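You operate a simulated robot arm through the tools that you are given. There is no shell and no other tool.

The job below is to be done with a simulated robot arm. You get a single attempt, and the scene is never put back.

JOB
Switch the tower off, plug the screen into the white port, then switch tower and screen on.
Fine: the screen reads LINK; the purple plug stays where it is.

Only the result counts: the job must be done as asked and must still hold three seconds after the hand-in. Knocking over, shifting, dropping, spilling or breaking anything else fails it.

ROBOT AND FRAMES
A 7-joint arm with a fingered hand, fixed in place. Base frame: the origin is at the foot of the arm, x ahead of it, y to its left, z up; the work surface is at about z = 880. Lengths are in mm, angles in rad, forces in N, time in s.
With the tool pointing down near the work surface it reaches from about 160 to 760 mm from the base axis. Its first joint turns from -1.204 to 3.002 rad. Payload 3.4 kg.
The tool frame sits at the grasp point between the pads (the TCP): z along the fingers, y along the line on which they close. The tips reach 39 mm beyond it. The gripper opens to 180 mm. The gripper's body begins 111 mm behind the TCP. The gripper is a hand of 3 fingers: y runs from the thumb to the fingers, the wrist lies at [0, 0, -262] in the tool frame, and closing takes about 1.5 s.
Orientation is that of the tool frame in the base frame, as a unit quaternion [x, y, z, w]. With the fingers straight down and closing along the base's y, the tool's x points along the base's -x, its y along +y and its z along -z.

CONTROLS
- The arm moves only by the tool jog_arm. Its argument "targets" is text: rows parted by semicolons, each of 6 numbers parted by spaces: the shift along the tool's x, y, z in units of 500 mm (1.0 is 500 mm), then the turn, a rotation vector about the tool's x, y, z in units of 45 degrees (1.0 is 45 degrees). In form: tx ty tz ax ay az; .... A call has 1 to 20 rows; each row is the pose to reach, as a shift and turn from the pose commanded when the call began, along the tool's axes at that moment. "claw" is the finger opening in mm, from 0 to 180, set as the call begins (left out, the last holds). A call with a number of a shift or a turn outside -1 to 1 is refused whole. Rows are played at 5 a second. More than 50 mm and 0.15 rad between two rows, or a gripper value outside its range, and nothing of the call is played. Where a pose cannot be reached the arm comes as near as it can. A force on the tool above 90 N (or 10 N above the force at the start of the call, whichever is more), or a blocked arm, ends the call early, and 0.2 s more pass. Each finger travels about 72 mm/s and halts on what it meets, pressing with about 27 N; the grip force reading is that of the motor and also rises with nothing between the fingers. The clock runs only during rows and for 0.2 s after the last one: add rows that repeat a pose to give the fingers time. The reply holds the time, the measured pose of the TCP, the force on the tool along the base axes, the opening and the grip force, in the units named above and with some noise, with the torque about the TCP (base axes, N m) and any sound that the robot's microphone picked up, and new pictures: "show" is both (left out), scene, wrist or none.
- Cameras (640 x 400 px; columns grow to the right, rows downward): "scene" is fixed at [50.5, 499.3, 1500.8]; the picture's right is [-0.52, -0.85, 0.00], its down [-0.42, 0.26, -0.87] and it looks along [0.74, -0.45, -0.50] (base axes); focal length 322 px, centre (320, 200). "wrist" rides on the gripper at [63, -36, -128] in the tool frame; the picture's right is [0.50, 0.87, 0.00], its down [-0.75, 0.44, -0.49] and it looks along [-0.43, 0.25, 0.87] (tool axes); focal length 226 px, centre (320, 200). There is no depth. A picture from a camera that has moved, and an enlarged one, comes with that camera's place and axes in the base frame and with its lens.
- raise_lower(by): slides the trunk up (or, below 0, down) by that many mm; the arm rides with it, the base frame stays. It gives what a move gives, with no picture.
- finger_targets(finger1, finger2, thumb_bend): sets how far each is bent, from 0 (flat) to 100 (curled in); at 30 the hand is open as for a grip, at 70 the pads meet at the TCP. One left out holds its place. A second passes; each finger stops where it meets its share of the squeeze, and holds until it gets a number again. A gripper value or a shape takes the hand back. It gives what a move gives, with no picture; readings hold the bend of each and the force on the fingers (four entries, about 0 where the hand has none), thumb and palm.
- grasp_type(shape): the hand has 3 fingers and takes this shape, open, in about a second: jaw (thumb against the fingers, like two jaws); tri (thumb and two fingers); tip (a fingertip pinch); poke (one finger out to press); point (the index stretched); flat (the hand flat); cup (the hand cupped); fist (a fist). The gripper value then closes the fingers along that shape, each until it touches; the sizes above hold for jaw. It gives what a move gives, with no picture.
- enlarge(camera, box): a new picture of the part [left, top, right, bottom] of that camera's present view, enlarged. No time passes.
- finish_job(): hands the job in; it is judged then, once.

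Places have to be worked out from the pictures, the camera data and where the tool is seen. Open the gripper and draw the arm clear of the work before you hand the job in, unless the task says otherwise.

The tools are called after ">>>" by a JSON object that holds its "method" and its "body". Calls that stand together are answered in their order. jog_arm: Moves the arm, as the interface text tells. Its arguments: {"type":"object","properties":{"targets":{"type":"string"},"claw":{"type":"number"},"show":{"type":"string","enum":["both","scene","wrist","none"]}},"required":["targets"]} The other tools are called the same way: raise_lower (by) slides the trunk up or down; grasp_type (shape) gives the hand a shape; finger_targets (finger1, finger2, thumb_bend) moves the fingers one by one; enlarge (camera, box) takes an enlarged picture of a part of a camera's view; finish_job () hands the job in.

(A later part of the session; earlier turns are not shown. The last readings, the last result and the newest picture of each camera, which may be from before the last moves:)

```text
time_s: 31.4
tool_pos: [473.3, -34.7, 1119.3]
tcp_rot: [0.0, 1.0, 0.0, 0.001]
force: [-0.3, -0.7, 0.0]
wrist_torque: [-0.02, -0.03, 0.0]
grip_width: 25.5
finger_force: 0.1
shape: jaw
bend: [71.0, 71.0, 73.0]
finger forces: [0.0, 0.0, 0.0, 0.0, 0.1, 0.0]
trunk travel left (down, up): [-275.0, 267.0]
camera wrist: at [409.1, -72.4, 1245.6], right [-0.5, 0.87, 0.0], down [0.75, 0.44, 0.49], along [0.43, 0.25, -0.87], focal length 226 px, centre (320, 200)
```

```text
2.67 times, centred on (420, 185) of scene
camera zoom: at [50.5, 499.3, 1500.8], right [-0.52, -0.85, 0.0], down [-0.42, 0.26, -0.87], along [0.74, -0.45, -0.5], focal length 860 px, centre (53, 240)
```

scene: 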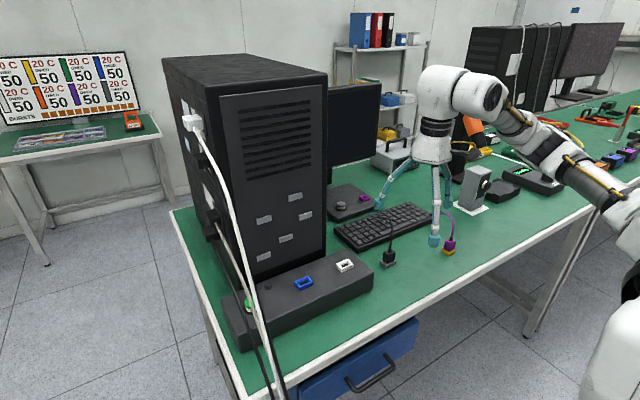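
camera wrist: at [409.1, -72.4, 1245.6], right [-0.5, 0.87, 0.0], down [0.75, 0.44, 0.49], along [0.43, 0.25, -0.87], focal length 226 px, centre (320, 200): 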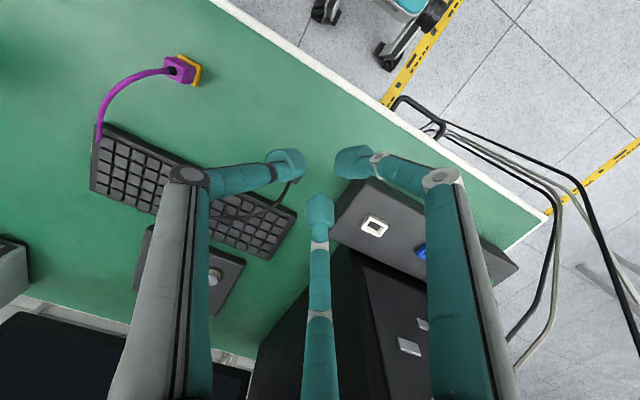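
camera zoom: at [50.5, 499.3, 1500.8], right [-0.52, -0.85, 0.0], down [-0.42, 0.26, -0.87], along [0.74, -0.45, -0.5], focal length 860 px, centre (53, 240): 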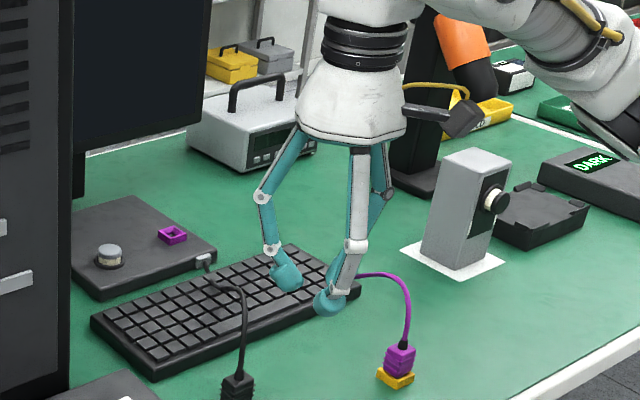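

Jaw also closes as a three-way centring grip, which suits the plug. I open to 80 mm, lean the tool 12° toward −x so it will clear the tower at the port later, and move to about 90 mm above the plug.

>>> {"method": "jog_arm", "body": {"targets": "0 0 0 0 -0.14 0;0 0 0 0 -0.27 0;0 0 0 0 -0.27 0;0 0 0 0 -0.27 0;0 0 0 0 -0.27 0", "claw": 80, "show": "none"}}

>>> {"method": "jog_arm", "body": {"targets": "-0.025 -0.002 0.07 0 0 0;-0.05 -0.004 0.14 0 0 0;-0.076 -0.006 0.209 0 0 0;-0.076 -0.006 0.209 0 0 0", "show": "both"}}

>>> {"method": "enlarge", "body": {"camera": "wrist", "box": [200, 80, 440, 260]}}

>>> {"method": "enlarge", "body": {"camera": "scene", "box": [320, 150, 480, 290]}}

```text
time_s: 32.6
tool_pos: [471.0, -36.6, 1118.8]
tcp_rot: [0.0, 0.994, 0.0, 0.107]
force: [0.0, -0.1, -0.2]
wrist_torque: [0.0, 0.01, 0.0]
grip_width: 79.5
finger_force: 0.1
shape: jaw
bend: [71.0, 71.0, 73.0]
finger forces: [0.1, 0.0, 0.0, 0.1, 0.0, 0.0]
trunk travel left (down, up): [-275.0, 267.0]
```

```text
time_s: 33.6
tool_pos: [529.5, -40.9, 1026.3]
tcp_rot: [-0.001, 0.994, 0.0, 0.107]
force: [-0.7, 0.5, 0.2]
wrist_torque: [0.01, -0.03, 0.03]
grip_width: 79.2
finger_force: 0.1
shape: jaw
bend: [71.0, 71.0, 73.0]
finger forces: [0.0, 0.0, 0.1, 0.1, 0.0, 0.0]
trunk travel left (down, up): [-275.0, 267.0]
camera wrist: at [441.5, -76.6, 1135.7], right [-0.49, 0.87, -0.11], down [0.63, 0.44, 0.64], along [0.6, 0.25, -0.76], focal length 226 px, centre (320, 200)
```

scene: 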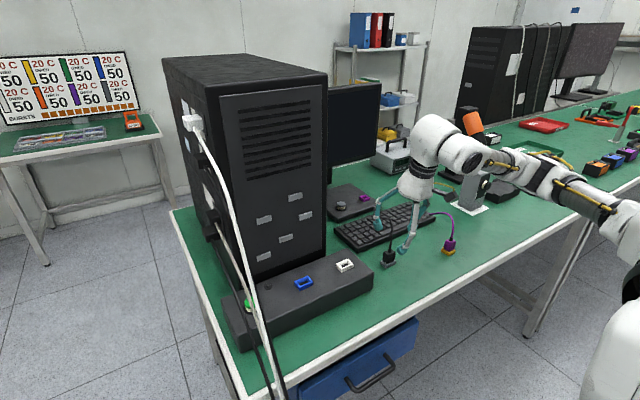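
wrist: 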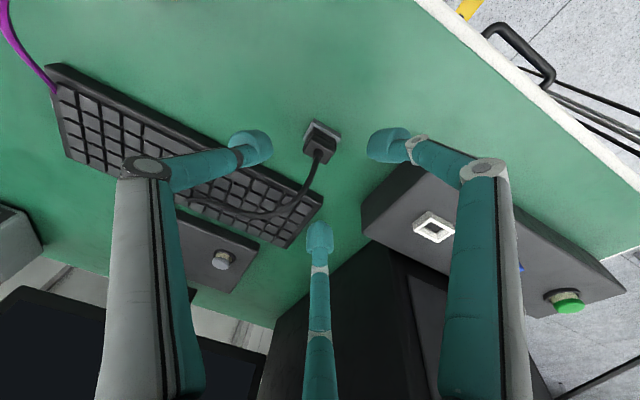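

```text
2.22 times, centred on (320, 170) of wrist
camera zoom: at [441.5, -76.6, 1135.7], right [-0.49, 0.87, -0.11], down [0.63, 0.44, 0.64], along [0.6, 0.25, -0.76], focal length 502 px, centre (320, 267)
```

zoom: 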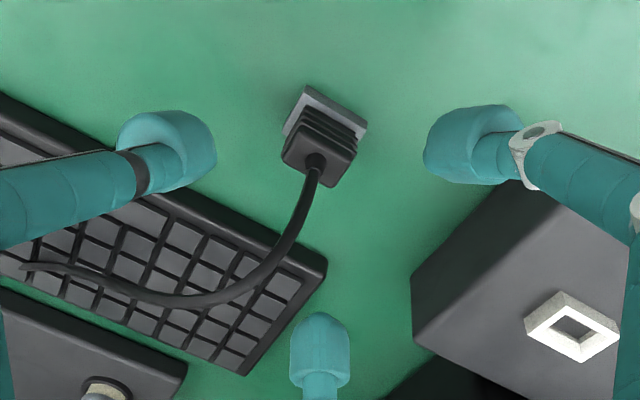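

```text
2.86 times, centred on (400, 220) of scene
camera zoom: at [50.5, 499.3, 1500.8], right [-0.52, -0.85, 0.0], down [-0.42, 0.26, -0.87], along [0.74, -0.45, -0.5], focal length 921 px, centre (91, 143)
```

zoom: 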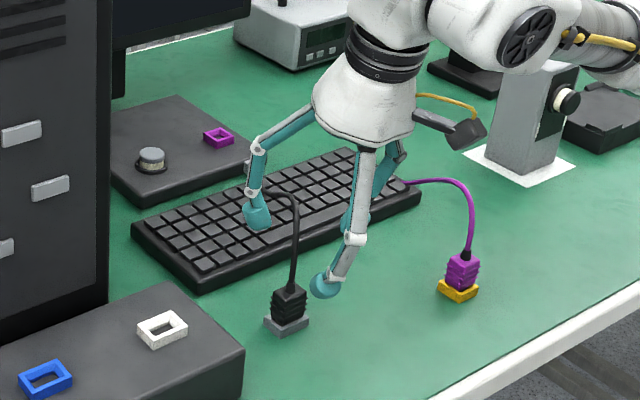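

From the wrist view the plug is ≈(552,-41), nearly exactly along the tool axis. The cable exits through the gap between thumb and the +x finger. I descend 65 mm along the tool and look again.

>>> {"method": "jog_arm", "body": {"targets": "0.001 0 0.045 0 0 0;0.003 0 0.09 0 0 0;0.004 0 0.13 0 0 0;0.004 0 0.13 0 0 0", "show": "both"}}

>>> {"method": "enlarge", "body": {"camera": "wrist", "box": [200, 80, 440, 260]}}

>>> {"method": "enlarge", "body": {"camera": "scene", "box": [330, 180, 450, 290]}}

```text
time_s: 34.6
tool_pos: [541.5, -39.1, 960.3]
tcp_rot: [0.001, 0.994, 0.001, 0.107]
force: [-0.1, -0.7, -0.2]
wrist_torque: [0.02, -0.01, 0.04]
grip_width: 79.6
finger_force: 0.0
shape: jaw
bend: [71.0, 71.0, 73.0]
finger forces: [0.1, 0.0, 0.1, 0.0, 0.0, 0.1]
trunk travel left (down, up): [-275.0, 267.0]
camera wrist: at [453.5, -76.8, 1071.3], right [-0.49, 0.87, -0.11], down [0.63, 0.44, 0.64], along [0.6, 0.25, -0.76], focal length 226 px, centre (320, 200)
```

scene: 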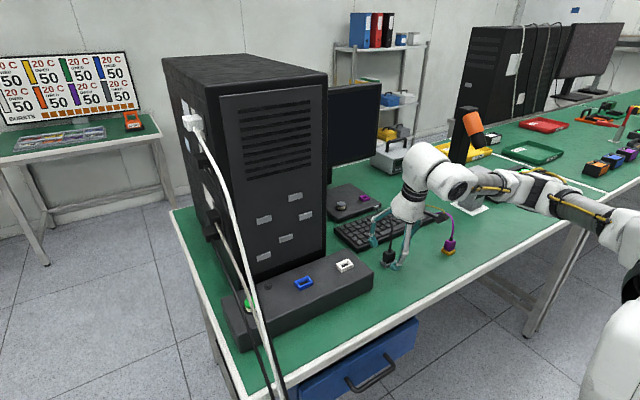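
wrist: 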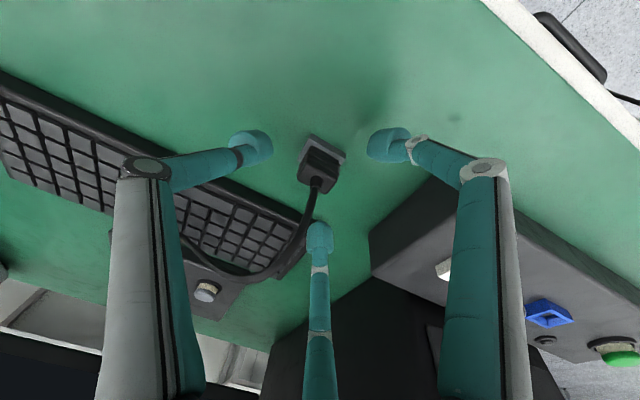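

```text
2.22 times, centred on (320, 170) of wrist
camera zoom: at [453.5, -76.8, 1071.3], right [-0.49, 0.87, -0.11], down [0.63, 0.44, 0.64], along [0.6, 0.25, -0.76], focal length 502 px, centre (320, 267)
```

zoom: 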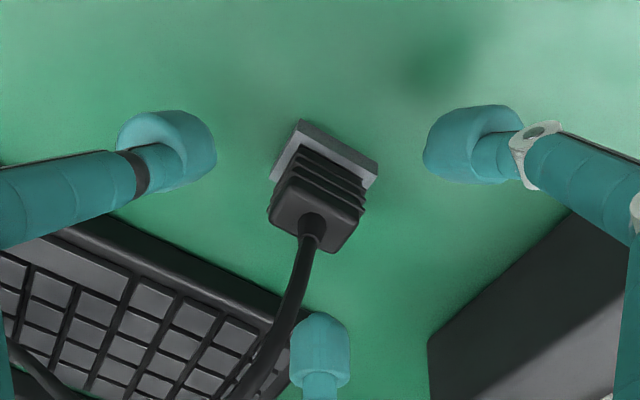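

```text
3.64 times, centred on (390, 235) of scene
camera zoom: at [50.5, 499.3, 1500.8], right [-0.52, -0.85, 0.0], down [-0.42, 0.26, -0.87], along [0.74, -0.45, -0.5], focal length 1172 px, centre (66, 73)
```

zoom: 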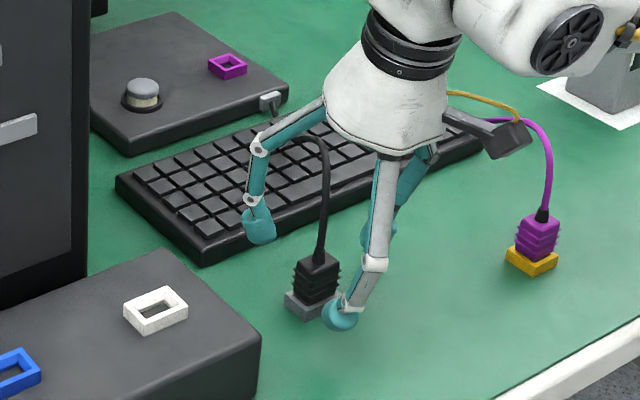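

The plug is about 3 mm to −x of my axis, and the cable runs close to the +x finger. I shift slightly and yaw 30°, so that one finger faces the −x side and the cable passes midway between the other two.

>>> {"method": "jog_arm", "body": {"targets": "0.006 -0.002 0 0 0 0;0.006 -0.002 0 0 0 -0.17;0.006 -0.002 0 0 0 -0.34;0.006 -0.002 0 0 0 -0.51;0.006 -0.002 0 0 0 -0.667;0.006 -0.002 0 0 0 -0.667", "show": "both"}}

>>> {"method": "enlarge", "body": {"camera": "wrist", "box": [200, 80, 440, 260]}}

>>> {"method": "enlarge", "body": {"camera": "scene", "box": [330, 180, 450, 290]}}

```text
time_s: 36.0
tool_pos: [539.4, -41.1, 958.9]
tcp_rot: [-0.258, 0.96, -0.027, 0.103]
force: [0.0, -1.3, 0.5]
wrist_torque: [0.01, 0.02, -0.01]
grip_width: 79.2
finger_force: 0.1
shape: jaw
bend: [71.0, 71.0, 73.0]
finger forces: [0.1, 0.1, 0.0, 0.0, 0.1, 0.0]
trunk travel left (down, up): [-275.0, 267.0]
camera wrist: at [476.6, -104.1, 1076.1], right [-0.85, 0.5, -0.18], down [0.32, 0.75, 0.57], along [0.42, 0.43, -0.8], focal length 226 px, centre (320, 200)
```

scene: 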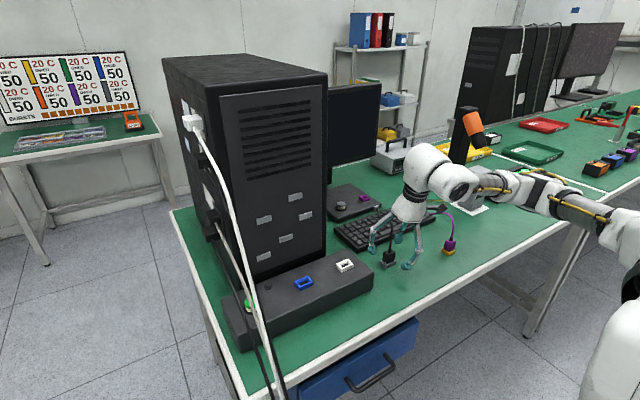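
wrist: 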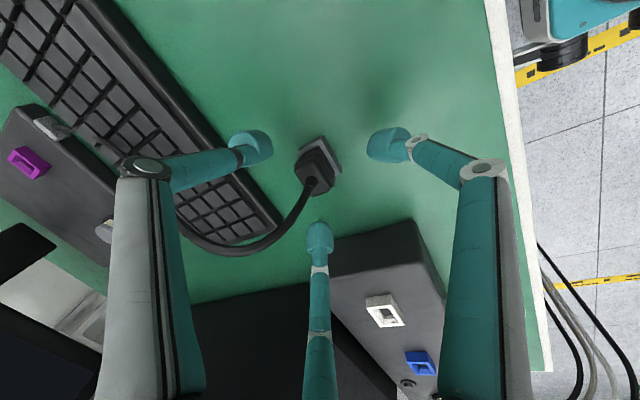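

```text
2.22 times, centred on (320, 170) of wrist
camera zoom: at [476.6, -104.1, 1076.1], right [-0.85, 0.5, -0.18], down [0.32, 0.75, 0.57], along [0.42, 0.43, -0.8], focal length 502 px, centre (320, 267)
```

zoom: 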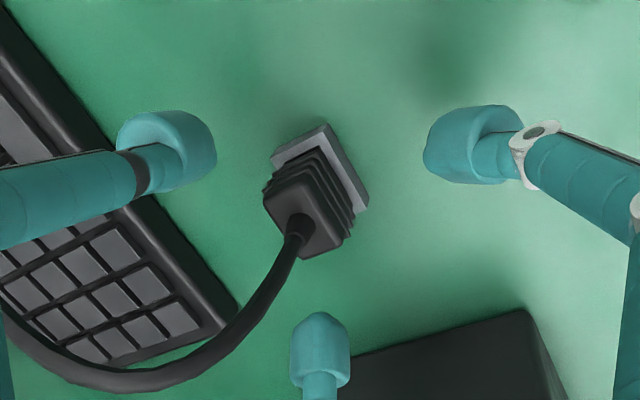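

```text
3.64 times, centred on (390, 235) of scene
camera zoom: at [50.5, 499.3, 1500.8], right [-0.52, -0.85, 0.0], down [-0.42, 0.26, -0.87], along [0.74, -0.45, -0.5], focal length 1172 px, centre (66, 73)
```

zoom: 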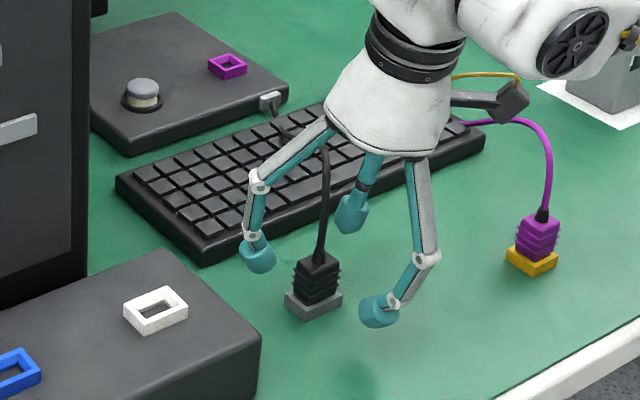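

The cable now runs cleanly through the gap. The plug is ≈(551.7,-42), so I descend the last 25 mm and look before closing.

>>> {"method": "jog_arm", "body": {"targets": "-0.0007 -0.0015 0.025 0 0 0;-0.0014 -0.0029 0.0492 0 0 0;-0.0014 -0.0029 0.0492 0 0 0", "show": "none"}}

>>> {"method": "enlarge", "body": {"camera": "wrist", "box": [200, 80, 440, 260]}}

>>> {"method": "enlarge", "body": {"camera": "scene", "box": [330, 180, 450, 290]}}

```text
time_s: 36.8
tool_pos: [546.1, -41.3, 936.2]
tcp_rot: [-0.258, 0.96, -0.028, 0.104]
force: [-0.5, 0.0, 0.6]
wrist_torque: [-0.01, 0.02, 0.0]
grip_width: 79.7
finger_force: 0.2
shape: jaw
bend: [71.0, 71.0, 73.0]
finger forces: [0.0, 0.1, 0.1, 0.0, 0.0, 0.0]
trunk travel left (down, up): [-275.0, 267.0]
```

```text
2.22 times, centred on (320, 170) of wrist
camera zoom: at [482.7, -104.9, 1052.3], right [-0.85, 0.5, -0.18], down [0.32, 0.75, 0.57], along [0.43, 0.43, -0.8], focal length 502 px, centre (320, 267)
```

zoom: 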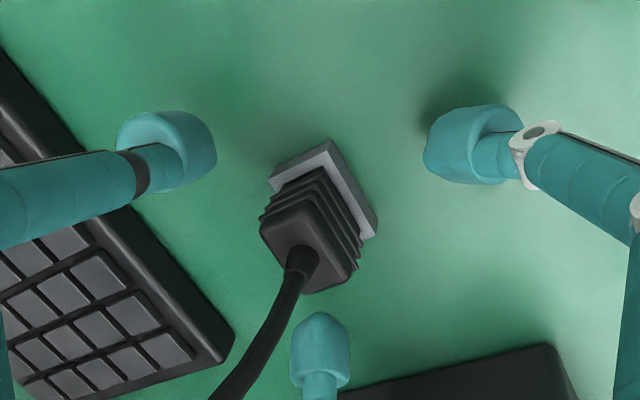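

```text
3.64 times, centred on (390, 235) of scene
camera zoom: at [50.5, 499.3, 1500.8], right [-0.52, -0.85, 0.0], down [-0.42, 0.26, -0.87], along [0.74, -0.45, -0.5], focal length 1172 px, centre (66, 73)
```

zoom: 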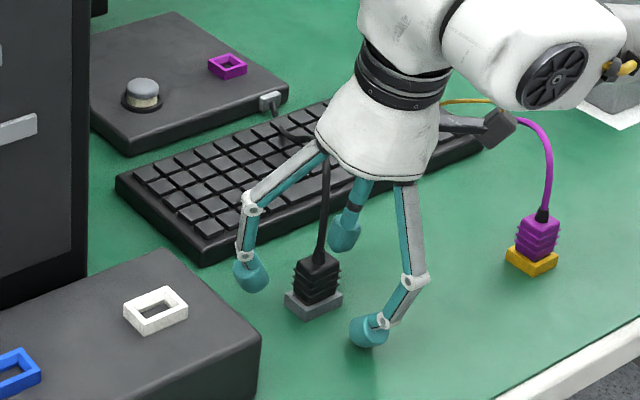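

The tips surround the plug evenly; in the scene view the grasp point projects right onto the plug body. I close the hand.

>>> {"method": "jog_arm", "body": {"targets": "0 0 0 0 0 0;0 0 0 0 0 0;0 0 0 0 0 0;0 0 0 0 0 0;0 0 0 0 0 0;0 0 0 0 0 0;0 0 0 0 0 0;0 0 0 0 0 0", "claw": 0, "show": "none"}}

>>> {"method": "enlarge", "body": {"camera": "wrist", "box": [200, 80, 440, 260]}}

>>> {"method": "enlarge", "body": {"camera": "scene", "box": [330, 180, 450, 290]}}

```text
time_s: 38.6
tool_pos: [545.1, -41.7, 934.4]
tcp_rot: [-0.258, 0.96, -0.028, 0.102]
force: [-6.2, -2.4, -3.2]
wrist_torque: [-0.07, 0.27, -0.11]
grip_width: 23.2
finger_force: 26.6
shape: jaw
bend: [71.0, 72.0, 74.0]
finger forces: [25.5, 21.4, 0.0, 0.0, 23.4, 0.0]
trunk travel left (down, up): [-275.0, 267.0]
```

```text
2.22 times, centred on (320, 170) of wrist
camera zoom: at [482.3, -105.1, 1052.1], right [-0.85, 0.5, -0.18], down [0.32, 0.75, 0.57], along [0.42, 0.43, -0.8], focal length 502 px, centre (320, 267)
```

zoom: 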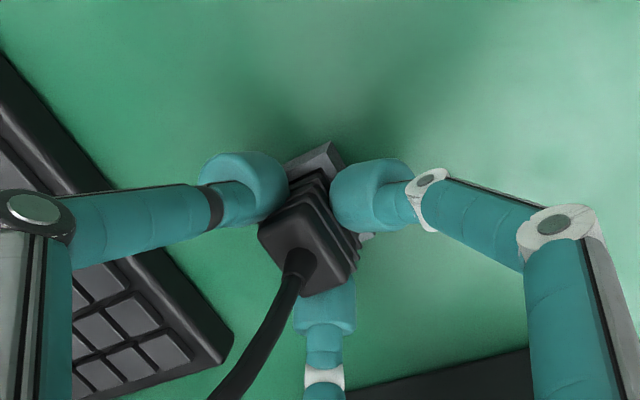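

```text
3.64 times, centred on (390, 235) of scene
camera zoom: at [50.5, 499.3, 1500.8], right [-0.52, -0.85, 0.0], down [-0.42, 0.26, -0.87], along [0.74, -0.45, -0.5], focal length 1172 px, centre (66, 73)
```

zoom: 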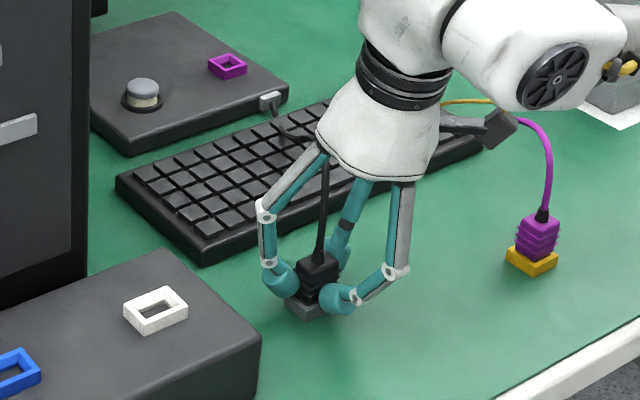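

All three fingers hold at about 23 N. I lift straight up in small steps, 40 mm in all.

>>> {"method": "jog_arm", "body": {"targets": "-0.0018 -0.001 -0.0098 0 0 0;-0.0036 -0.0021 -0.0196 0 0 0;-0.0072 -0.0042 -0.0391 0 0 0;-0.0108 -0.0062 -0.0587 0 0 0;-0.0144 -0.0083 -0.0782 0 0 0;-0.0144 -0.0083 -0.0782 0 0 0", "show": "none"}}

>>> {"method": "enlarge", "body": {"camera": "wrist", "box": [200, 80, 440, 260]}}

>>> {"method": "enlarge", "body": {"camera": "scene", "box": [330, 180, 450, 290]}}

```text
time_s: 40.0
tool_pos: [546.4, -41.1, 975.9]
tcp_rot: [-0.259, 0.96, -0.028, 0.102]
force: [-0.1, 0.5, 0.0]
wrist_torque: [0.0, 0.0, -0.02]
grip_width: 23.3
finger_force: 26.6
shape: jaw
bend: [71.0, 72.0, 74.0]
finger forces: [23.9, 21.7, 0.1, 0.0, 22.3, 0.0]
trunk travel left (down, up): [-275.0, 267.0]
```

```text
2.22 times, centred on (320, 170) of wrist
camera zoom: at [482.9, -104.9, 1092.3], right [-0.85, 0.5, -0.18], down [0.32, 0.75, 0.57], along [0.43, 0.43, -0.8], focal length 502 px, centre (320, 267)
```

zoom: 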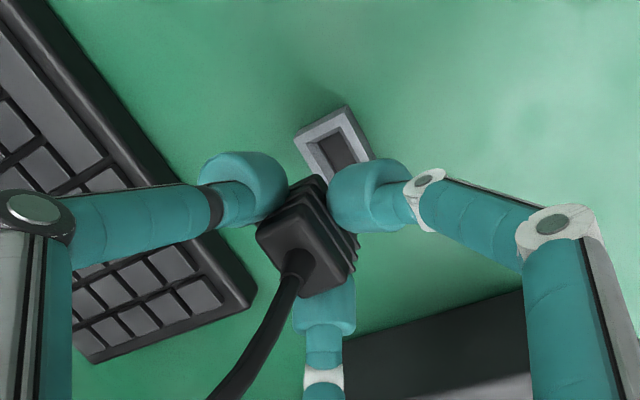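

```text
3.64 times, centred on (390, 235) of scene
camera zoom: at [50.5, 499.3, 1500.8], right [-0.52, -0.85, 0.0], down [-0.42, 0.26, -0.87], along [0.74, -0.45, -0.5], focal length 1172 px, centre (66, 73)
```

zoom: 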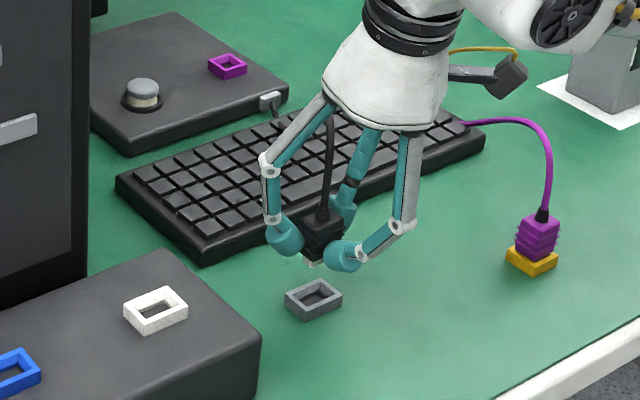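

The plug came free with its metal tongue visible, and the holder stayed in place. I raise 61 mm and carry it 158 mm in +y, keeping the orientation, to about 40 mm above where it should sit in the white port. There I can compare the port's place in the wrist picture with where the holder sits now.

>>> {"method": "jog_arm", "body": {"targets": "-0.011 -0.0064 -0.06 0 0 0;-0.022 -0.0127 -0.1193 0 0 0;-0.0632 0.0547 -0.1189 0 0 0;-0.1044 0.1222 -0.1185 0 0 0;-0.1456 0.1896 -0.118 0 0 0;-0.1868 0.257 -0.1176 0 0 0;-0.1868 0.257 -0.1176 0 0 0", "show": "both"}}

>>> {"method": "enlarge", "body": {"camera": "wrist", "box": [200, 80, 440, 260]}}

>>> {"method": "enlarge", "body": {"camera": "scene", "box": [290, 180, 410, 290]}}

```text
time_s: 41.6
tool_pos: [550.3, 117.5, 1037.2]
tcp_rot: [-0.258, 0.96, -0.028, 0.103]
force: [0.2, -0.1, 0.7]
wrist_torque: [0.01, 0.04, 0.01]
grip_width: 23.1
finger_force: 28.0
shape: jaw
bend: [71.0, 72.0, 74.0]
finger forces: [23.6, 21.7, 0.1, 0.0, 22.2, 0.0]
trunk travel left (down, up): [-275.0, 267.0]
camera wrist: at [487.3, 52.9, 1152.7], right [-0.85, 0.5, -0.18], down [0.32, 0.75, 0.57], along [0.43, 0.43, -0.8], focal length 226 px, centre (320, 200)
```

scene: 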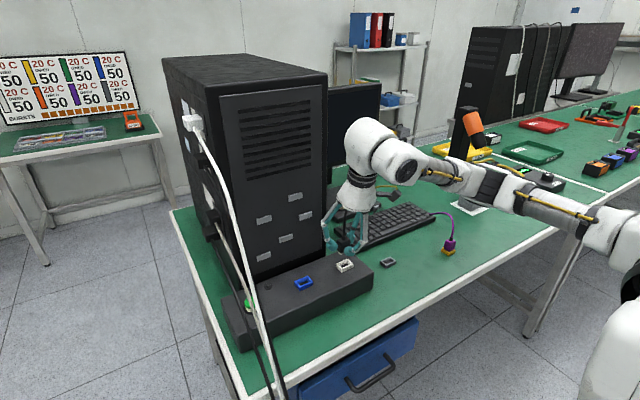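
wrist: 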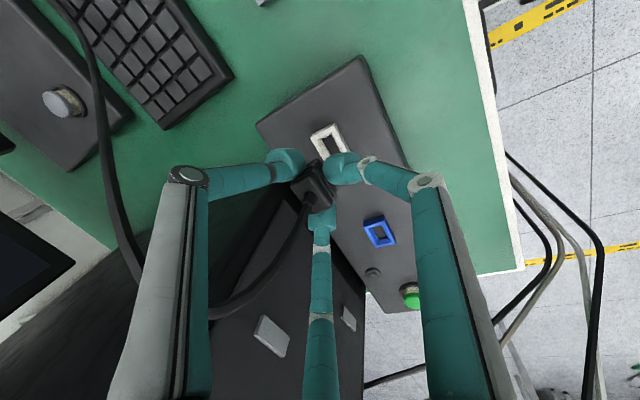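

```text
2.22 times, centred on (320, 170) of wrist
camera zoom: at [487.3, 52.9, 1152.7], right [-0.85, 0.5, -0.18], down [0.32, 0.75, 0.57], along [0.43, 0.43, -0.8], focal length 502 px, centre (320, 267)
```

zoom: 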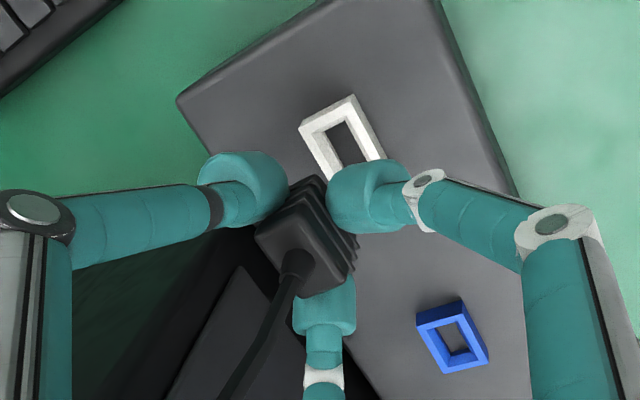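

```text
3.64 times, centred on (350, 235) of scene
camera zoom: at [50.5, 499.3, 1500.8], right [-0.52, -0.85, 0.0], down [-0.42, 0.26, -0.87], along [0.74, -0.45, -0.5], focal length 1172 px, centre (211, 73)
```

zoom: 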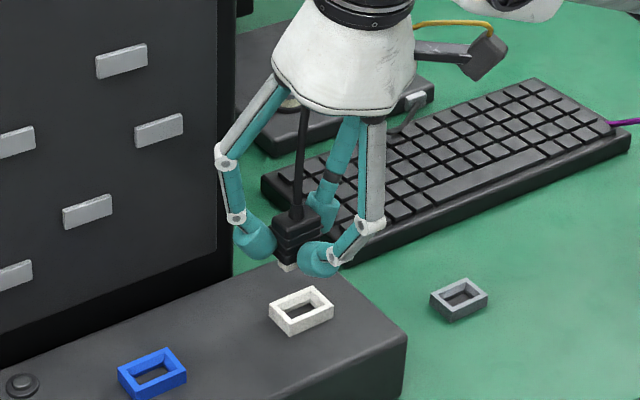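

The port appears about 6 px right and 11 px higher than the holder did, so small corrections are needed. I enlarge further for accurate corner positions of the port and holder.

>>> {"method": "enlarge", "body": {"camera": "scene", "box": [355, 250, 405, 280]}}

>>> {"method": "enlarge", "body": {"camera": "scene", "box": [320, 250, 370, 280]}}

>>> {"method": "enlarge", "body": {"camera": "wrist", "box": [290, 100, 370, 160]}}

```text
12.80 times, centred on (380, 265) of scene
camera zoom: at [50.5, 499.3, 1500.8], right [-0.52, -0.85, 0.0], down [-0.42, 0.26, -0.87], along [0.74, -0.45, -0.5], focal length 4126 px, centre (-448, -632)
```

zoom: 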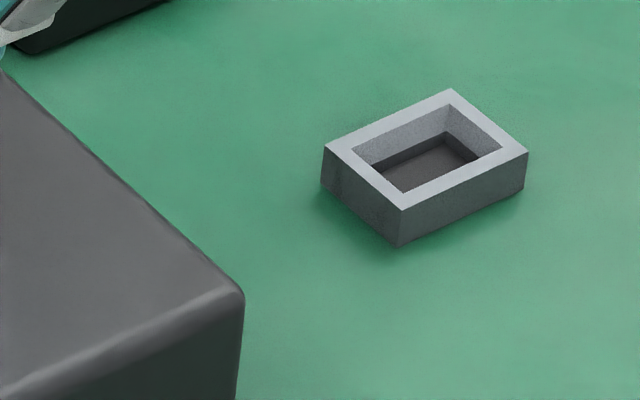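

```text
12.80 times, centred on (345, 265) of scene
camera zoom: at [50.5, 499.3, 1500.8], right [-0.52, -0.85, 0.0], down [-0.42, 0.26, -0.87], along [0.74, -0.45, -0.5], focal length 4126 px, centre (0, -632)
```

zoom: 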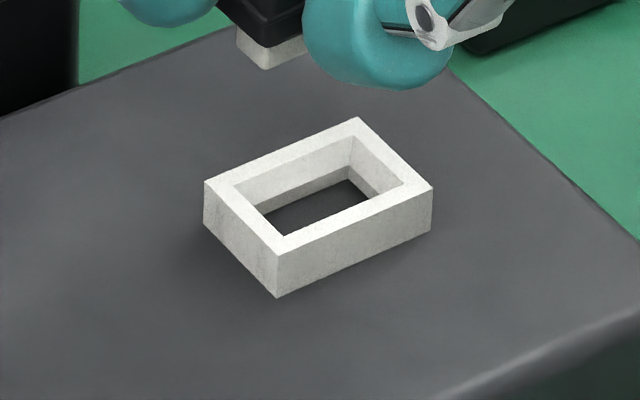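

```text
6.67 times, centred on (330, 130) of wrist
camera zoom: at [487.3, 52.9, 1152.7], right [-0.85, 0.5, -0.18], down [0.32, 0.75, 0.57], along [0.43, 0.43, -0.8], focal length 1507 px, centre (253, 667)
```

zoom: 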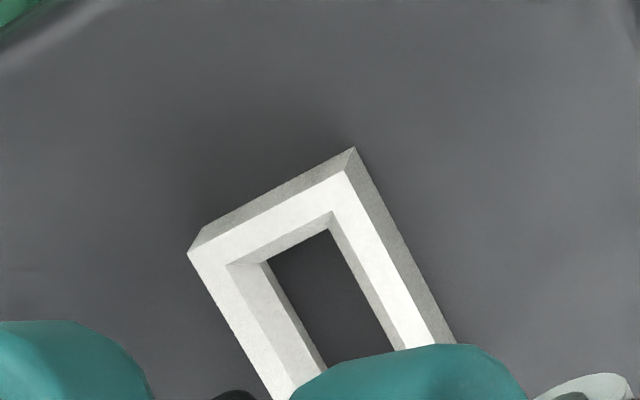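

Triangulating with both cameras puts the port at holder + (−1.5, +153.7, +61.5). My current pose is therefore off by about (+5.6,+4.4) mm. I correct and check.

>>> {"method": "jog_arm", "body": {"targets": "0.0139 -0.0021 -0.0023 0 0 0;0.0139 -0.0021 -0.0023 0 0 0", "show": "none"}}

>>> {"method": "enlarge", "body": {"camera": "wrist", "box": [200, 80, 440, 260]}}

>>> {"method": "enlarge", "body": {"camera": "scene", "box": [310, 225, 380, 285]}}

>>> {"method": "enlarge", "body": {"camera": "wrist", "box": [290, 100, 370, 160]}}

```text
time_s: 42.2
tool_pos: [544.2, 112.7, 1036.5]
tcp_rot: [-0.257, 0.96, -0.028, 0.103]
force: [0.3, -0.2, -0.5]
wrist_torque: [0.0, 0.0, -0.04]
grip_width: 23.1
finger_force: 27.2
shape: jaw
bend: [71.0, 72.0, 74.0]
finger forces: [23.8, 21.7, 0.0, 0.0, 22.2, 0.0]
trunk travel left (down, up): [-275.0, 267.0]
```

```text
2.22 times, centred on (320, 170) of wrist
camera zoom: at [481.7, 49.2, 1152.5], right [-0.85, 0.5, -0.18], down [0.32, 0.75, 0.57], along [0.42, 0.43, -0.8], focal length 502 px, centre (320, 267)
```

zoom: 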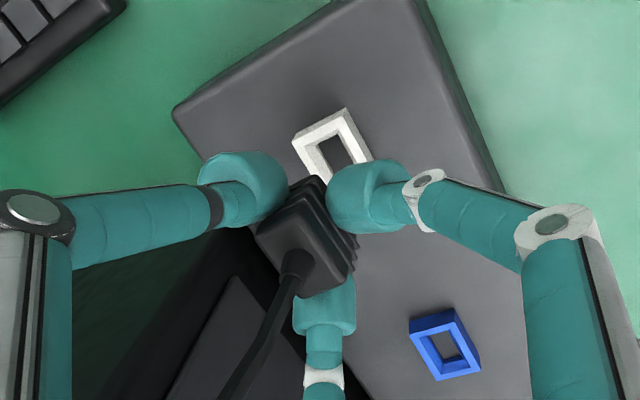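

```text
6.67 times, centred on (345, 255) of scene
camera zoom: at [50.5, 499.3, 1500.8], right [-0.52, -0.85, 0.0], down [-0.42, 0.26, -0.87], along [0.74, -0.45, -0.5], focal length 2149 px, centre (153, -167)
```

zoom: 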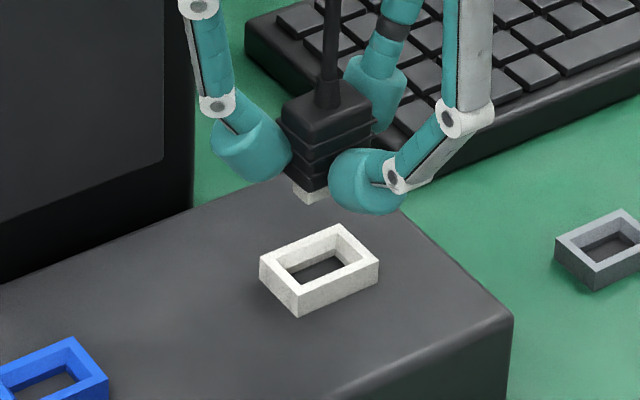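

```text
6.67 times, centred on (330, 130) of wrist
camera zoom: at [481.7, 49.2, 1152.5], right [-0.85, 0.5, -0.18], down [0.32, 0.75, 0.57], along [0.42, 0.43, -0.8], focal length 1507 px, centre (253, 667)
```

zoom: 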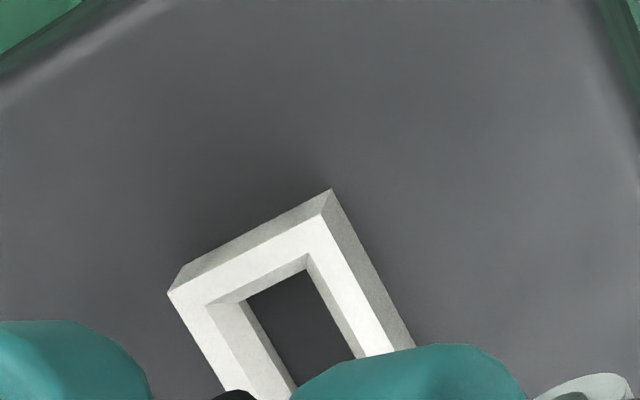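

The port's corners now sit within 1–2 px of where the holder's were, and in the scene view the tongue lines up with the opening. I nudge slightly, descend 24 mm, and look again.

>>> {"method": "jog_arm", "body": {"targets": "0.0033 0.0026 0.0237 0 0 0;0.0076 0.0051 0.0472 0 0 0;0.0076 0.0051 0.0472 0 0 0", "show": "none"}}

>>> {"method": "enlarge", "body": {"camera": "scene", "box": [320, 235, 370, 280]}}

>>> {"method": "enlarge", "body": {"camera": "wrist", "box": [260, 110, 380, 200]}}

```text
time_s: 43.0
tool_pos: [545.2, 113.5, 1011.9]
tcp_rot: [-0.258, 0.96, -0.028, 0.103]
force: [-0.3, 0.0, -0.4]
wrist_torque: [0.02, 0.02, -0.01]
grip_width: 23.1
finger_force: 26.7
shape: jaw
bend: [71.0, 72.0, 74.0]
finger forces: [23.6, 21.7, 0.0, 0.0, 22.3, 0.1]
trunk travel left (down, up): [-275.0, 267.0]
```

```text
8.89 times, centred on (345, 258) of scene
camera zoom: at [50.5, 499.3, 1500.8], right [-0.52, -0.85, 0.0], down [-0.42, 0.26, -0.87], along [0.74, -0.45, -0.5], focal length 2865 px, centre (98, -311)
```

zoom: 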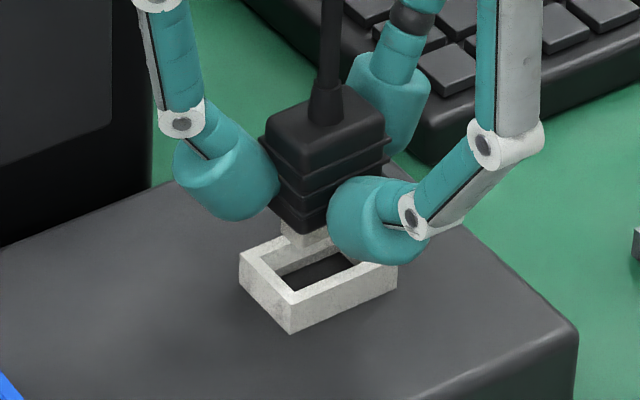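

```text
4.44 times, centred on (320, 155) of wrist
camera zoom: at [481.8, 49.2, 1128.6], right [-0.85, 0.5, -0.18], down [0.32, 0.75, 0.57], along [0.42, 0.43, -0.8], focal length 1005 px, centre (320, 400)
```

zoom: 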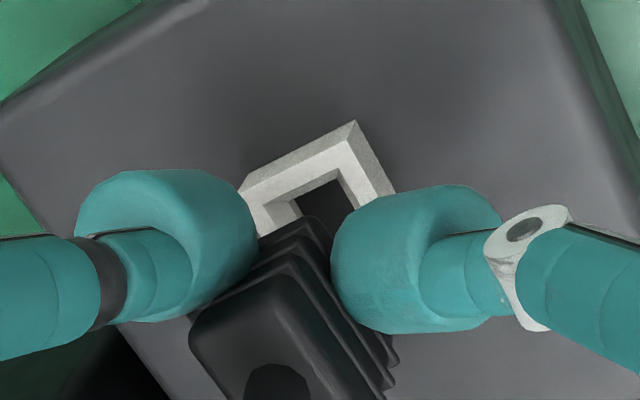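

No contact yet. I enlarge the plug and port region further to judge the tongue relative to the opening.

>>> {"method": "enlarge", "body": {"camera": "scene", "box": [335, 248, 359, 264]}}

>>> {"method": "enlarge", "body": {"camera": "wrist", "box": [300, 130, 340, 170]}}

```text
16.00 times, centred on (347, 256) of scene
camera zoom: at [50.5, 499.3, 1500.8], right [-0.52, -0.85, 0.0], down [-0.42, 0.26, -0.87], along [0.74, -0.45, -0.5], focal length 5157 px, centre (-112, -696)
```

zoom: 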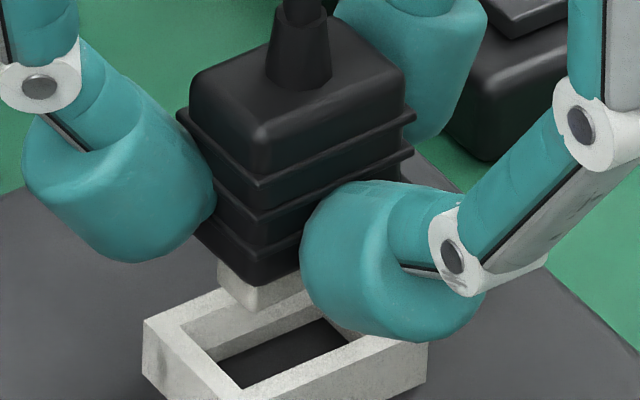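

```text
10.00 times, centred on (320, 150) of wrist
camera zoom: at [481.8, 49.2, 1128.6], right [-0.85, 0.5, -0.18], down [0.32, 0.75, 0.57], along [0.42, 0.43, -0.8], focal length 2261 px, centre (320, 700)
```

zoom: 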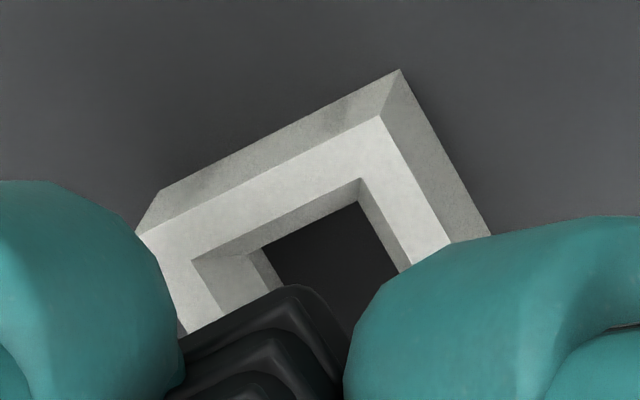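

The enlarged view shows a tongue about 9 mm wide and 5 mm long over a hole about 16 mm wide, and it lands near the centre of the hole. I descend in small steps and check the forces.

>>> {"method": "jog_arm", "body": {"targets": "0.003 0.0012 0.0098 0 0 0;0.0045 0.002 0.0196 0 0 0;0.0045 0.002 0.0196 0 0 0", "show": "none"}}

>>> {"method": "enlarge", "body": {"camera": "scene", "box": [335, 248, 359, 273]}}

```text
time_s: 43.8
tool_pos: [544.0, 113.1, 1002.4]
tcp_rot: [-0.257, 0.96, -0.028, 0.104]
force: [-0.2, -0.3, 0.0]
wrist_torque: [-0.02, -0.01, 0.0]
grip_width: 23.2
finger_force: 27.4
shape: jaw
bend: [71.0, 72.0, 74.0]
finger forces: [23.6, 21.8, 0.1, 0.0, 22.2, 0.0]
trunk travel left (down, up): [-275.0, 267.0]
```

```text
16.00 times, centred on (347, 260) of scene
camera zoom: at [50.5, 499.3, 1500.8], right [-0.52, -0.85, 0.0], down [-0.42, 0.26, -0.87], along [0.74, -0.45, -0.5], focal length 5157 px, centre (-112, -768)
```

zoom: 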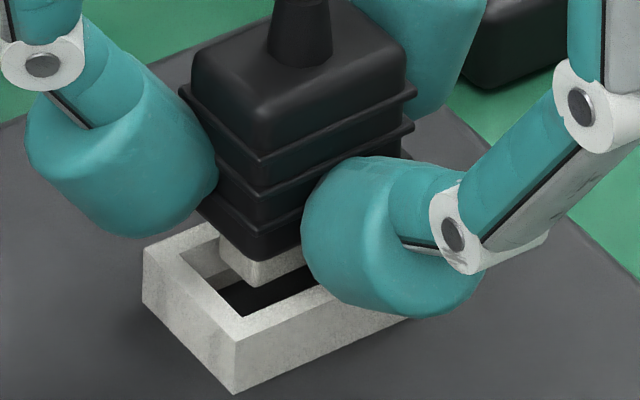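

The tongue is entering the opening with no contact force. I continue down in small steps.

>>> {"method": "jog_arm", "body": {"targets": "0.0007 0.0004 0.0039 0 0 0;0.0014 0.0008 0.0078 0 0 0;0.0014 0.0008 0.0078 0 0 0", "show": "none"}}

>>> {"method": "enlarge", "body": {"camera": "scene", "box": [335, 248, 359, 273]}}

```text
time_s: 44.6
tool_pos: [544.1, 111.9, 999.1]
tcp_rot: [-0.257, 0.961, -0.027, 0.103]
force: [-0.1, 1.2, 1.1]
wrist_torque: [-0.02, -0.01, -0.01]
grip_width: 23.1
finger_force: 27.1
shape: jaw
bend: [71.0, 72.0, 74.0]
finger forces: [23.8, 21.8, 0.1, 0.0, 22.1, 0.0]
trunk travel left (down, up): [-275.0, 267.0]
```

```text
16.00 times, centred on (347, 260) of scene
camera zoom: at [50.5, 499.3, 1500.8], right [-0.52, -0.85, 0.0], down [-0.42, 0.26, -0.87], along [0.74, -0.45, -0.5], focal length 5157 px, centre (-112, -768)
```

zoom: 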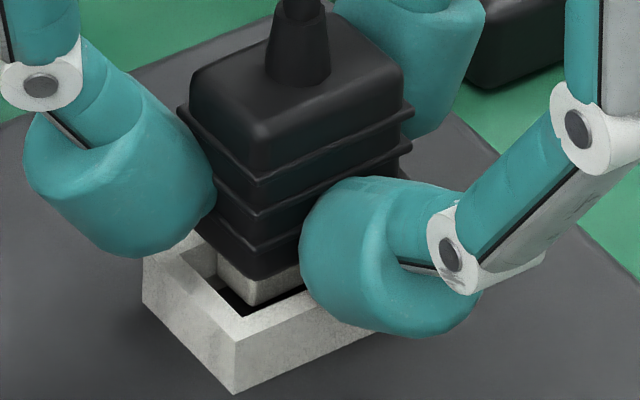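

The tongue is now inside the ring opening with negligible force. I go on down.

>>> {"method": "jog_arm", "body": {"targets": "0.0005 0.0003 0.0029 0 0 0;0.0011 0.0006 0.0059 0 0 0;0.0011 0.0006 0.0059 0 0 0", "show": "none"}}

>>> {"method": "enlarge", "body": {"camera": "scene", "box": [335, 248, 359, 273]}}

```text
time_s: 45.4
tool_pos: [544.3, 112.7, 995.9]
tcp_rot: [-0.258, 0.96, -0.027, 0.102]
force: [0.0, 0.0, 3.8]
wrist_torque: [0.05, -0.02, 0.01]
grip_width: 23.4
finger_force: 27.1
shape: jaw
bend: [71.0, 72.0, 74.0]
finger forces: [24.1, 22.4, 0.0, 0.0, 21.9, 0.0]
trunk travel left (down, up): [-275.0, 267.0]
```

```text
16.00 times, centred on (347, 260) of scene
camera zoom: at [50.5, 499.3, 1500.8], right [-0.52, -0.85, 0.0], down [-0.42, 0.26, -0.87], along [0.74, -0.45, -0.5], focal length 5157 px, centre (-112, -768)
```

zoom: 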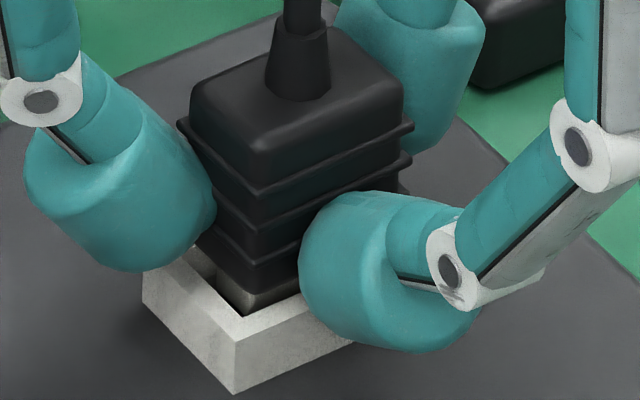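

A slight upward force of 3.8 N appears. For comparison of the seated depth I enlarge the purple plug in its holder and the overall view.

>>> {"method": "enlarge", "body": {"camera": "scene", "box": [436, 233, 462, 258]}}

>>> {"method": "enlarge", "body": {"camera": "wrist", "box": [200, 80, 440, 260]}}

```text
16.00 times, centred on (449, 246) of scene
camera zoom: at [50.5, 499.3, 1500.8], right [-0.52, -0.85, 0.0], down [-0.42, 0.26, -0.87], along [0.74, -0.45, -0.5], focal length 5157 px, centre (-1744, -528)
```

zoom: 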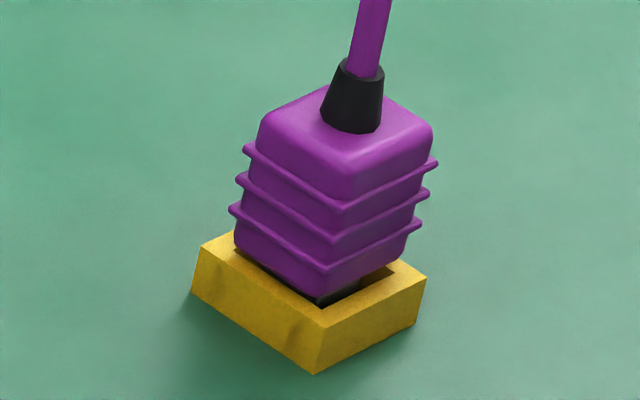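

```text
2.22 times, centred on (320, 170) of wrist
camera zoom: at [481.0, 48.9, 1112.2], right [-0.85, 0.5, -0.18], down [0.32, 0.75, 0.57], along [0.43, 0.43, -0.8], focal length 502 px, centre (320, 267)
```

zoom: 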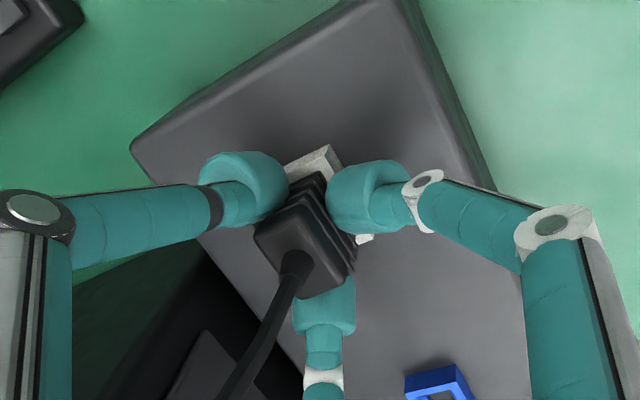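

Against the purple plug in its holder, ours is within about 1–2 mm of the same depth. I press down 3 mm more in small steps.

>>> {"method": "jog_arm", "body": {"targets": "0.0004 0.0002 0.002 0 0 0;0.0007 0.0004 0.0039 0 0 0;0.0011 0.0006 0.0059 0 0 0;0.0011 0.0006 0.0059 0 0 0", "show": "none"}}

>>> {"method": "enlarge", "body": {"camera": "scene", "box": [335, 248, 359, 273]}}

```text
time_s: 46.4
tool_pos: [543.9, 112.6, 994.7]
tcp_rot: [-0.258, 0.96, -0.027, 0.104]
force: [-0.7, 2.4, 18.5]
wrist_torque: [0.09, -0.21, 0.04]
grip_width: 23.8
finger_force: 26.3
shape: jaw
bend: [71.0, 72.0, 74.0]
finger forces: [26.0, 24.2, 0.0, 0.0, 22.4, 0.1]
trunk travel left (down, up): [-275.0, 267.0]
```

```text
16.00 times, centred on (347, 260) of scene
camera zoom: at [50.5, 499.3, 1500.8], right [-0.52, -0.85, 0.0], down [-0.42, 0.26, -0.87], along [0.74, -0.45, -0.5], focal length 5157 px, centre (-112, -768)
```

zoom: 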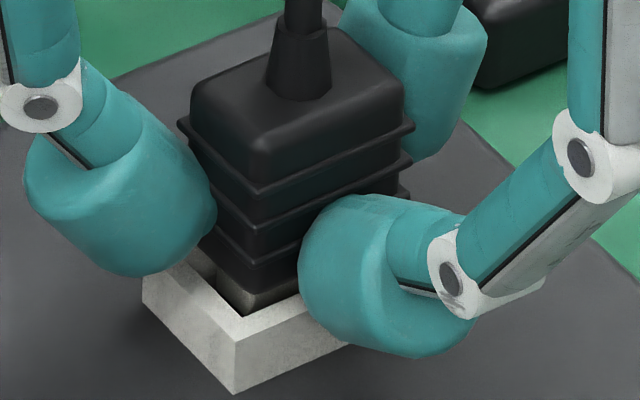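

The plug is centred and meets about 18 N of resistance at roughly the same depth it had in its holder, but I heard no click. I press a bit harder and listen.

>>> {"method": "jog_arm", "body": {"targets": "0.0004 0.0002 0.002 0 0 0;0.0007 0.0004 0.0039 0 0 0;0.0011 0.0006 0.0059 0 0 0;0.0014 0.0008 0.0078 0 0 0;0.0014 0.0008 0.0078 0 0 0", "show": "none"}}

>>> {"method": "enlarge", "body": {"camera": "scene", "box": [335, 248, 359, 273]}}

>>> {"method": "enlarge", "body": {"camera": "wrist", "box": [200, 80, 440, 260]}}

```text
time_s: 47.6
tool_pos: [540.5, 112.3, 992.0]
tcp_rot: [-0.257, 0.96, -0.028, 0.104]
force: [-9.4, 0.8, 31.3]
wrist_torque: [0.11, -0.12, 0.02]
grip_width: 25.3
finger_force: 27.1
shape: jaw
bend: [73.0, 72.0, 74.0]
finger forces: [30.5, 25.2, 0.0, 0.0, 24.8, 0.0]
trunk travel left (down, up): [-275.0, 267.0]
```

```text
16.00 times, centred on (347, 260) of scene
camera zoom: at [50.5, 499.3, 1500.8], right [-0.52, -0.85, 0.0], down [-0.42, 0.26, -0.87], along [0.74, -0.45, -0.5], focal length 5157 px, centre (-112, -768)
```

zoom: 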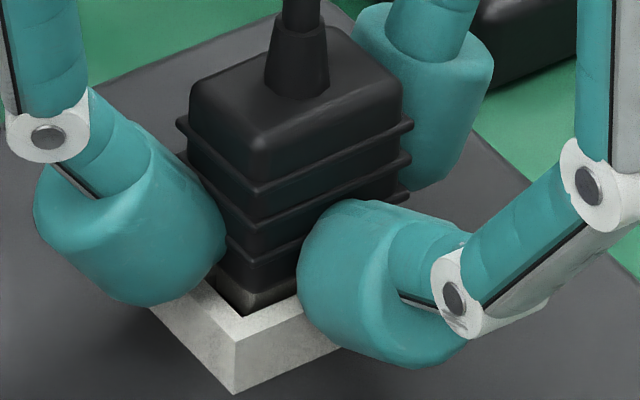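

```text
2.22 times, centred on (320, 170) of wrist
camera zoom: at [478.5, 48.4, 1106.7], right [-0.85, 0.5, -0.19], down [0.32, 0.75, 0.57], along [0.43, 0.43, -0.8], focal length 502 px, centre (320, 267)
```

zoom: 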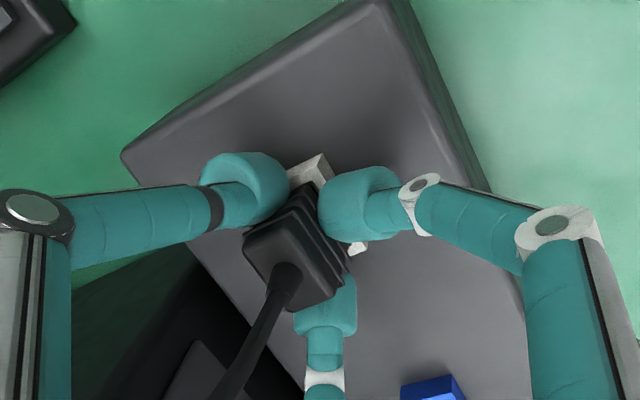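

The fingers have slid about 5 mm down the plug against a firm stop (31 N), so the plug appears bottomed in the port. I back the command off to unload before releasing.

>>> {"method": "jog_arm", "body": {"targets": "-0.0005 -0.0003 -0.0029 0 0 0;-0.0011 -0.0006 -0.0059 0 0 0;-0.0011 -0.0006 -0.0059 0 0 0", "show": "none"}}

>>> {"method": "enlarge", "body": {"camera": "scene", "box": [335, 248, 359, 273]}}

```text
time_s: 48.4
tool_pos: [541.8, 112.2, 991.6]
tcp_rot: [-0.257, 0.961, -0.027, 0.102]
force: [-11.1, -0.5, 18.2]
wrist_torque: [0.05, 0.15, -0.08]
grip_width: 25.2
finger_force: 26.8
shape: jaw
bend: [73.0, 72.0, 74.0]
finger forces: [29.8, 23.9, 0.0, 0.0, 24.8, 0.1]
trunk travel left (down, up): [-275.0, 267.0]
```

```text
16.00 times, centred on (347, 260) of scene
camera zoom: at [50.5, 499.3, 1500.8], right [-0.52, -0.85, 0.0], down [-0.42, 0.26, -0.87], along [0.74, -0.45, -0.5], focal length 5157 px, centre (-112, -768)
```

zoom: 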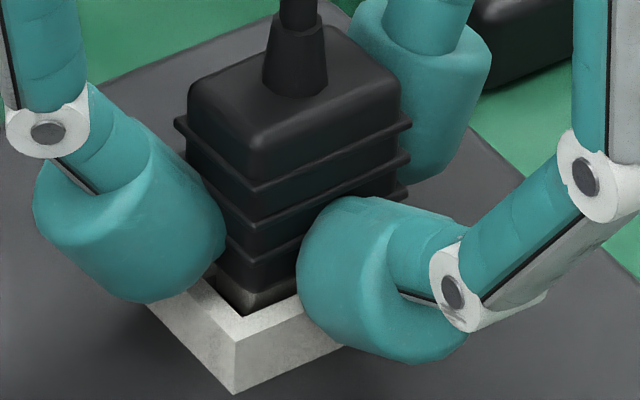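

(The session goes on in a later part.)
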